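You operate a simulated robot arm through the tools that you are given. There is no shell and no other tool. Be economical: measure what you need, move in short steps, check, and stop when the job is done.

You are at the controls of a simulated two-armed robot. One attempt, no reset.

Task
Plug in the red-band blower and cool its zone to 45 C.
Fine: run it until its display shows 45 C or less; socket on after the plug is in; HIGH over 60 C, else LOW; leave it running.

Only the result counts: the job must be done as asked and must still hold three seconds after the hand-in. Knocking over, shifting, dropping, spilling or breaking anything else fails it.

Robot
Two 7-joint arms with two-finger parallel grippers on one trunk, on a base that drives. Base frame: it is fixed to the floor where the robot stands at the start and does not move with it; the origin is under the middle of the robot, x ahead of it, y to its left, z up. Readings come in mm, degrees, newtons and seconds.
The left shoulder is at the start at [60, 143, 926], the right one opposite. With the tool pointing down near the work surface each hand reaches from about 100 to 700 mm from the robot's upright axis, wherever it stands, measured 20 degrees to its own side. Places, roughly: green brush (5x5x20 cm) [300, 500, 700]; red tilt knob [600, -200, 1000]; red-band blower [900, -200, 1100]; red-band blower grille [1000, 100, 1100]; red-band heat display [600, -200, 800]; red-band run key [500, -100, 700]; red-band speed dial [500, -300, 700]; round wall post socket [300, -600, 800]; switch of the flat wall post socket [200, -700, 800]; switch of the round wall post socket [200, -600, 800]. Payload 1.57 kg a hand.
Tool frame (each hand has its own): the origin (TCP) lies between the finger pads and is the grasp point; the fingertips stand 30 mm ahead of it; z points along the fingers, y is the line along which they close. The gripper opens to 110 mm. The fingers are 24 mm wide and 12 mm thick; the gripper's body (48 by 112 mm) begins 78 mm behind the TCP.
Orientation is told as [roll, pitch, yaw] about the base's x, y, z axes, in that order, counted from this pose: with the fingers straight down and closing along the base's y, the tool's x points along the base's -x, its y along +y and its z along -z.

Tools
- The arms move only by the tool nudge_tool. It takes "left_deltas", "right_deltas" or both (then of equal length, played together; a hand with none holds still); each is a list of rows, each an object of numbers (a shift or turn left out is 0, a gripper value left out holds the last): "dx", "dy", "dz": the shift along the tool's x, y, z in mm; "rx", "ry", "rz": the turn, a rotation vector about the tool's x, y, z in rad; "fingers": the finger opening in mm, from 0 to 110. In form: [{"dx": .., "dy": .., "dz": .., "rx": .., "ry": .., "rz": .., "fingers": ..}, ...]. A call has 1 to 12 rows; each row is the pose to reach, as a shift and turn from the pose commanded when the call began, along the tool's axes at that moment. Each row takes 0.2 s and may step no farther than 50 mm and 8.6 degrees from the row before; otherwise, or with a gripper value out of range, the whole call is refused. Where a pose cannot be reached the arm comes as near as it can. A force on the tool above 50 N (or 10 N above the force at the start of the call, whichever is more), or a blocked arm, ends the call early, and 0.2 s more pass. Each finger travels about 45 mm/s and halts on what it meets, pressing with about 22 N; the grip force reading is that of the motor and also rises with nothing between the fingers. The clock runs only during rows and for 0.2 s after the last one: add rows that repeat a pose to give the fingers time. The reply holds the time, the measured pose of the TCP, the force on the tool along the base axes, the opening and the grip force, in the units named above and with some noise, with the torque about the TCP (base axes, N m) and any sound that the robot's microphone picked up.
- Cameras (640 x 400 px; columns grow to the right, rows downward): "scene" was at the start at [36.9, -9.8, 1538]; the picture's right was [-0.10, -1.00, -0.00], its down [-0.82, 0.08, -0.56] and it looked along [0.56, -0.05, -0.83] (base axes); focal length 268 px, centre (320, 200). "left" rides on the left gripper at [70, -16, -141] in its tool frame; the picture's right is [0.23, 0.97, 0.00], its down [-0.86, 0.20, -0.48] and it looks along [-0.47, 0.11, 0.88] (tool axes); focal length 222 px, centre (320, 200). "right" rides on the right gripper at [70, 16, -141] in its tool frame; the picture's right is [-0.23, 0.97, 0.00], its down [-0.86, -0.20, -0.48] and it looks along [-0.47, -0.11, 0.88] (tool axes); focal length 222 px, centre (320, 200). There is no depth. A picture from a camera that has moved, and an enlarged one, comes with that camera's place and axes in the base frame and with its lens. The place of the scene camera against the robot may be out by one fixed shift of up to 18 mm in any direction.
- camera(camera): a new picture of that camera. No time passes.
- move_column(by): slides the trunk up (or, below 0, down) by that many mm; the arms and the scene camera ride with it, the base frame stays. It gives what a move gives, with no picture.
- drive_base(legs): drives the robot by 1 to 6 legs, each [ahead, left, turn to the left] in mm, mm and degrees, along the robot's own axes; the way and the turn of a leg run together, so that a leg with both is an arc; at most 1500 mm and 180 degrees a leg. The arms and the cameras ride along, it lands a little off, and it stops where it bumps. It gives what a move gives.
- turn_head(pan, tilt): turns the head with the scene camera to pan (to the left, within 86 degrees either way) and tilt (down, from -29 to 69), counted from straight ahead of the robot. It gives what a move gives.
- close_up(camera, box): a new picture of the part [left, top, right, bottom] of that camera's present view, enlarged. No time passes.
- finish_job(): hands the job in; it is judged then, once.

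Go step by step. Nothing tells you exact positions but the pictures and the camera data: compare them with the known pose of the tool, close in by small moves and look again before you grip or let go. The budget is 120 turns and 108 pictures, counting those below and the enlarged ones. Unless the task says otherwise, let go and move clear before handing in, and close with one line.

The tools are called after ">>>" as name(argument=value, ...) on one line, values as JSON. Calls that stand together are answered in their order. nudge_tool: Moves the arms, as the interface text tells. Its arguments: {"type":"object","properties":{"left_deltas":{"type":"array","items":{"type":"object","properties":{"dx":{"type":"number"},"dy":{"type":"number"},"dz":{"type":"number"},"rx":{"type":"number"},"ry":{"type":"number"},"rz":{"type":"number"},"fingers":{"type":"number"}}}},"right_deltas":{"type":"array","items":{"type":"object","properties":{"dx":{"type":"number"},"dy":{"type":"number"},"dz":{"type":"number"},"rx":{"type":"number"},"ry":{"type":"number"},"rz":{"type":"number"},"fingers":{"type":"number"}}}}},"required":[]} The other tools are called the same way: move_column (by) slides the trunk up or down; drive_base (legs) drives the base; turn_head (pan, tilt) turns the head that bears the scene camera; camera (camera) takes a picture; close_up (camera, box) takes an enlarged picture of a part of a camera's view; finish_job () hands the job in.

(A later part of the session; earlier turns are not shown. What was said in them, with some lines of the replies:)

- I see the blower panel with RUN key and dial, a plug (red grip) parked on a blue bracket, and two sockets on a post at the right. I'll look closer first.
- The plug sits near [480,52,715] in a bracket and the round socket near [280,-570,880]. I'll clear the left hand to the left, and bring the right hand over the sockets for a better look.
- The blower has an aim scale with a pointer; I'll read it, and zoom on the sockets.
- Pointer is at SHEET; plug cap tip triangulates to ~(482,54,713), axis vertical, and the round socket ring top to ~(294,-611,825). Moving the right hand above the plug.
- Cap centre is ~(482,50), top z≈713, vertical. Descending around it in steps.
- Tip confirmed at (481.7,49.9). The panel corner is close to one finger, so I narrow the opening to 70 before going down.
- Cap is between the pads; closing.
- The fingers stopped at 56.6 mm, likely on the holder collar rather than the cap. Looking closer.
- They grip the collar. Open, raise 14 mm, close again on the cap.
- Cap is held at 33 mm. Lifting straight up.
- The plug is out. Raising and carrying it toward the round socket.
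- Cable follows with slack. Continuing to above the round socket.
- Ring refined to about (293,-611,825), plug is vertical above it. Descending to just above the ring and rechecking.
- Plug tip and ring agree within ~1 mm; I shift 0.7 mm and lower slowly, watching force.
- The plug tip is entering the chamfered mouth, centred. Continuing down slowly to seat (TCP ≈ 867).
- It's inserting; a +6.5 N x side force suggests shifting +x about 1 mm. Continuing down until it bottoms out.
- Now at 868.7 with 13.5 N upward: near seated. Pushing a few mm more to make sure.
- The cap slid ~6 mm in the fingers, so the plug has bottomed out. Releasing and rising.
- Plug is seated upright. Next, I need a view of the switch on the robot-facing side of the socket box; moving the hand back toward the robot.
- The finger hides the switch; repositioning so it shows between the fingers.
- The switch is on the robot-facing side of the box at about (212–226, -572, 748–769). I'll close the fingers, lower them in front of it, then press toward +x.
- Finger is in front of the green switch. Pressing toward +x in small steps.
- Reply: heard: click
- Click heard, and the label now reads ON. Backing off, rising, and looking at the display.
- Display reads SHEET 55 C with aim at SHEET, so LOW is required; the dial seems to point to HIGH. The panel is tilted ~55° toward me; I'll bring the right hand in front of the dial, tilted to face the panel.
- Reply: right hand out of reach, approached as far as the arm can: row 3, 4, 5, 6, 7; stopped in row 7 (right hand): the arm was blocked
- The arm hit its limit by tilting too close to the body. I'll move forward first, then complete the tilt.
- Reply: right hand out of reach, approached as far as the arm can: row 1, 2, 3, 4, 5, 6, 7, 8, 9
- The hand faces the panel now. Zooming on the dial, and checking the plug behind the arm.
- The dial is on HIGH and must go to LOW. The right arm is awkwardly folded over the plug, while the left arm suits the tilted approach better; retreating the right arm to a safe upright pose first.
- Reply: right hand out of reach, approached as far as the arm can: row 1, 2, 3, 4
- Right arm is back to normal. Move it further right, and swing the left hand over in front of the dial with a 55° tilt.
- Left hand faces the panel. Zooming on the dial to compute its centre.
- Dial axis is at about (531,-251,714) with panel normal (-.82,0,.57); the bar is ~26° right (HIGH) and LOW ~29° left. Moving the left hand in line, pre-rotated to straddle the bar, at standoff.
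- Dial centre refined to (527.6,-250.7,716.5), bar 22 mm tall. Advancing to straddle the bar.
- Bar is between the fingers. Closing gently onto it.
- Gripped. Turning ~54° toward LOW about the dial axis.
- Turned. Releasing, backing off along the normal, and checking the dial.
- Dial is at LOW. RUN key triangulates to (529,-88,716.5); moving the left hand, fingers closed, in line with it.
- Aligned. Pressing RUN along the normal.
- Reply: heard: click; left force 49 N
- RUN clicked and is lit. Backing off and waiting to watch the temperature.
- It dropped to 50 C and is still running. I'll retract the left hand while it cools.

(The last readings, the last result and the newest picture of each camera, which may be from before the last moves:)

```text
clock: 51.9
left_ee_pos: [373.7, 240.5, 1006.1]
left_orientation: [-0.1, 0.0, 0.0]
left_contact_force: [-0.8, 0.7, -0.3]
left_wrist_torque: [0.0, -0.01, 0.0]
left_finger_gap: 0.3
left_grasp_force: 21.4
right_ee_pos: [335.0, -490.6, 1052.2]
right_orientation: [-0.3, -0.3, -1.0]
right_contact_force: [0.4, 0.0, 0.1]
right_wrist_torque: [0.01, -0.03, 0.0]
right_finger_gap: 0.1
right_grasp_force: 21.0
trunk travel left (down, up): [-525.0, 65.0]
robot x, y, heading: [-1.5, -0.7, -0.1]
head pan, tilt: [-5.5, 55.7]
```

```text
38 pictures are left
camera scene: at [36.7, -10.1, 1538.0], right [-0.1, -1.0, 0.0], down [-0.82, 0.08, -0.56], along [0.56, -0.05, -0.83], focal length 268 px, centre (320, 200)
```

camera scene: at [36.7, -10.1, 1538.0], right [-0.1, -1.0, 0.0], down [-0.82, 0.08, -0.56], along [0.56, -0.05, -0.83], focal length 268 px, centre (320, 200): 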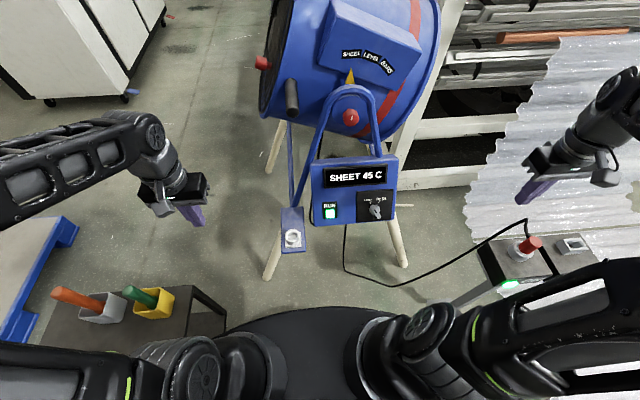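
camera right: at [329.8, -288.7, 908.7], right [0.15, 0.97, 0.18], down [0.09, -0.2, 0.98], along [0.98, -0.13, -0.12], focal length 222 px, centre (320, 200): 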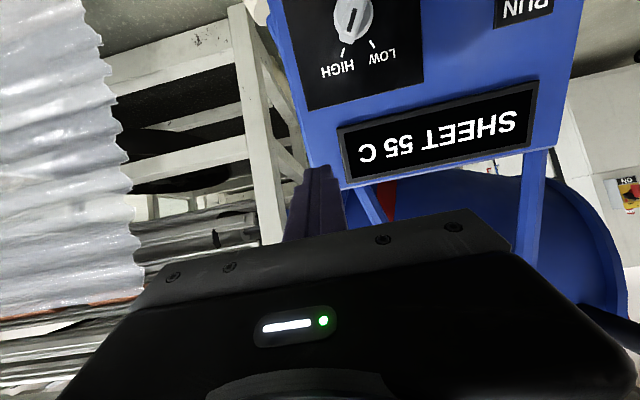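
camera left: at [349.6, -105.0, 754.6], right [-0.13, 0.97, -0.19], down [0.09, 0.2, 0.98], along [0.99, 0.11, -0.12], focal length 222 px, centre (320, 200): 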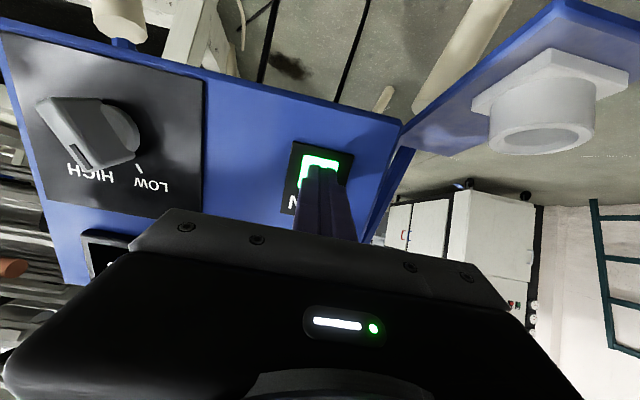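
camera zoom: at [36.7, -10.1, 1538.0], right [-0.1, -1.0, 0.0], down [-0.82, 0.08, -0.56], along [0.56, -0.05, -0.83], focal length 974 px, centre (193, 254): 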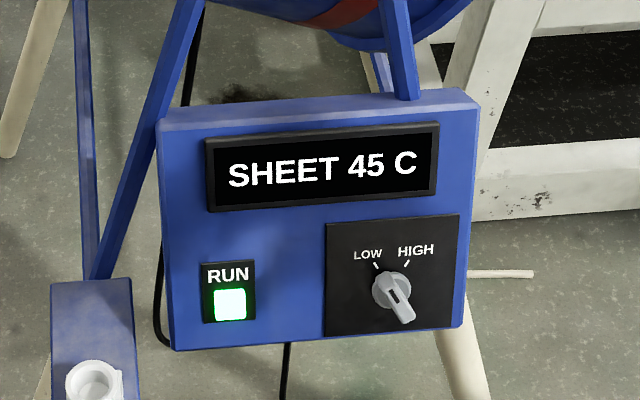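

Display shows 45 C. I'll wait a moment longer for margin and verify the dial once more.

>>> nudge_tool(left_deltas=[{"dz": -5}, {"dz": -10}, {"dz": -10}, {"dz": -10}, {"dz": -10}, {"dz": -10}])

>>> close_up(camera="scene", box=[310, 155, 400, 230])

>>> close_up(camera="scene", box=[470, 200, 610, 310])

```text
clock: 53.3
left_ee_pos: [375.2, 241.7, 1016.9]
left_orientation: [0.1, -0.1, 0.0]
left_contact_force: [0.0, -0.6, 0.4]
left_wrist_torque: [-0.05, -0.02, -0.02]
left_finger_gap: 0.0
left_grasp_force: 21.3
right_ee_pos: [334.9, -490.4, 1051.0]
right_orientation: [-0.4, -0.3, -1.0]
right_contact_force: [0.4, 0.3, -0.4]
right_wrist_torque: [0.0, 0.04, 0.03]
right_finger_gap: 0.1
right_grasp_force: 21.5
trunk travel left (down, up): [-525.0, 65.0]
robot x, y, heading: [-0.2, 1.7, -0.1]
head pan, tilt: [-5.5, 55.7]
```

```text
5.33 times, centred on (355, 192) of scene
camera zoom: at [36.9, -9.8, 1538.0], right [-0.1, -1.0, 0.0], down [-0.82, 0.08, -0.56], along [0.56, -0.05, -0.83], focal length 1428 px, centre (133, 240)
```

zoom: 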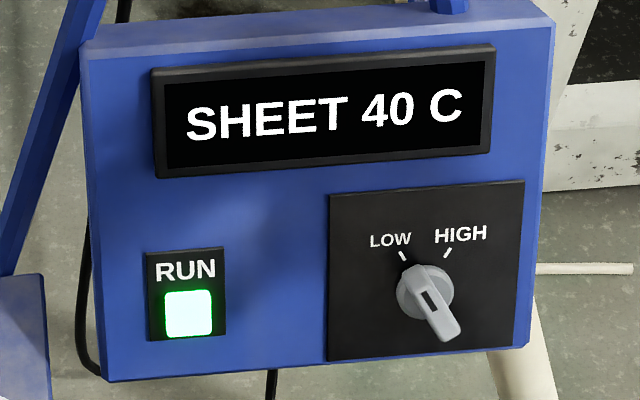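

```text
3.64 times, centred on (540, 255) of scene
camera zoom: at [36.9, -9.8, 1538.0], right [-0.1, -1.0, 0.0], down [-0.82, 0.08, -0.56], along [0.56, -0.05, -0.83], focal length 974 px, centre (-480, 0)
```

zoom: 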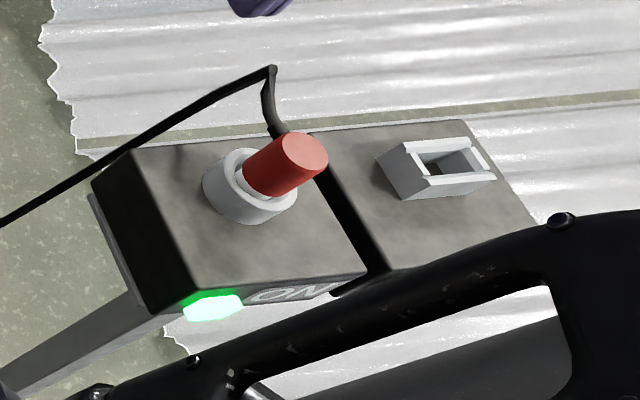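

The display reads 40 C with the dial on LOW, RUN lit, socket ON and the plug seated. Both hands are clear, so I'm handing in.

>>> finish_job()

```text
The job is handed in.
```

The red-band blower is plugged into the round wall socket and switched on. It is still running on LOW, because its display first showed 55 C, and it read SHEET 40 C at hand-in.
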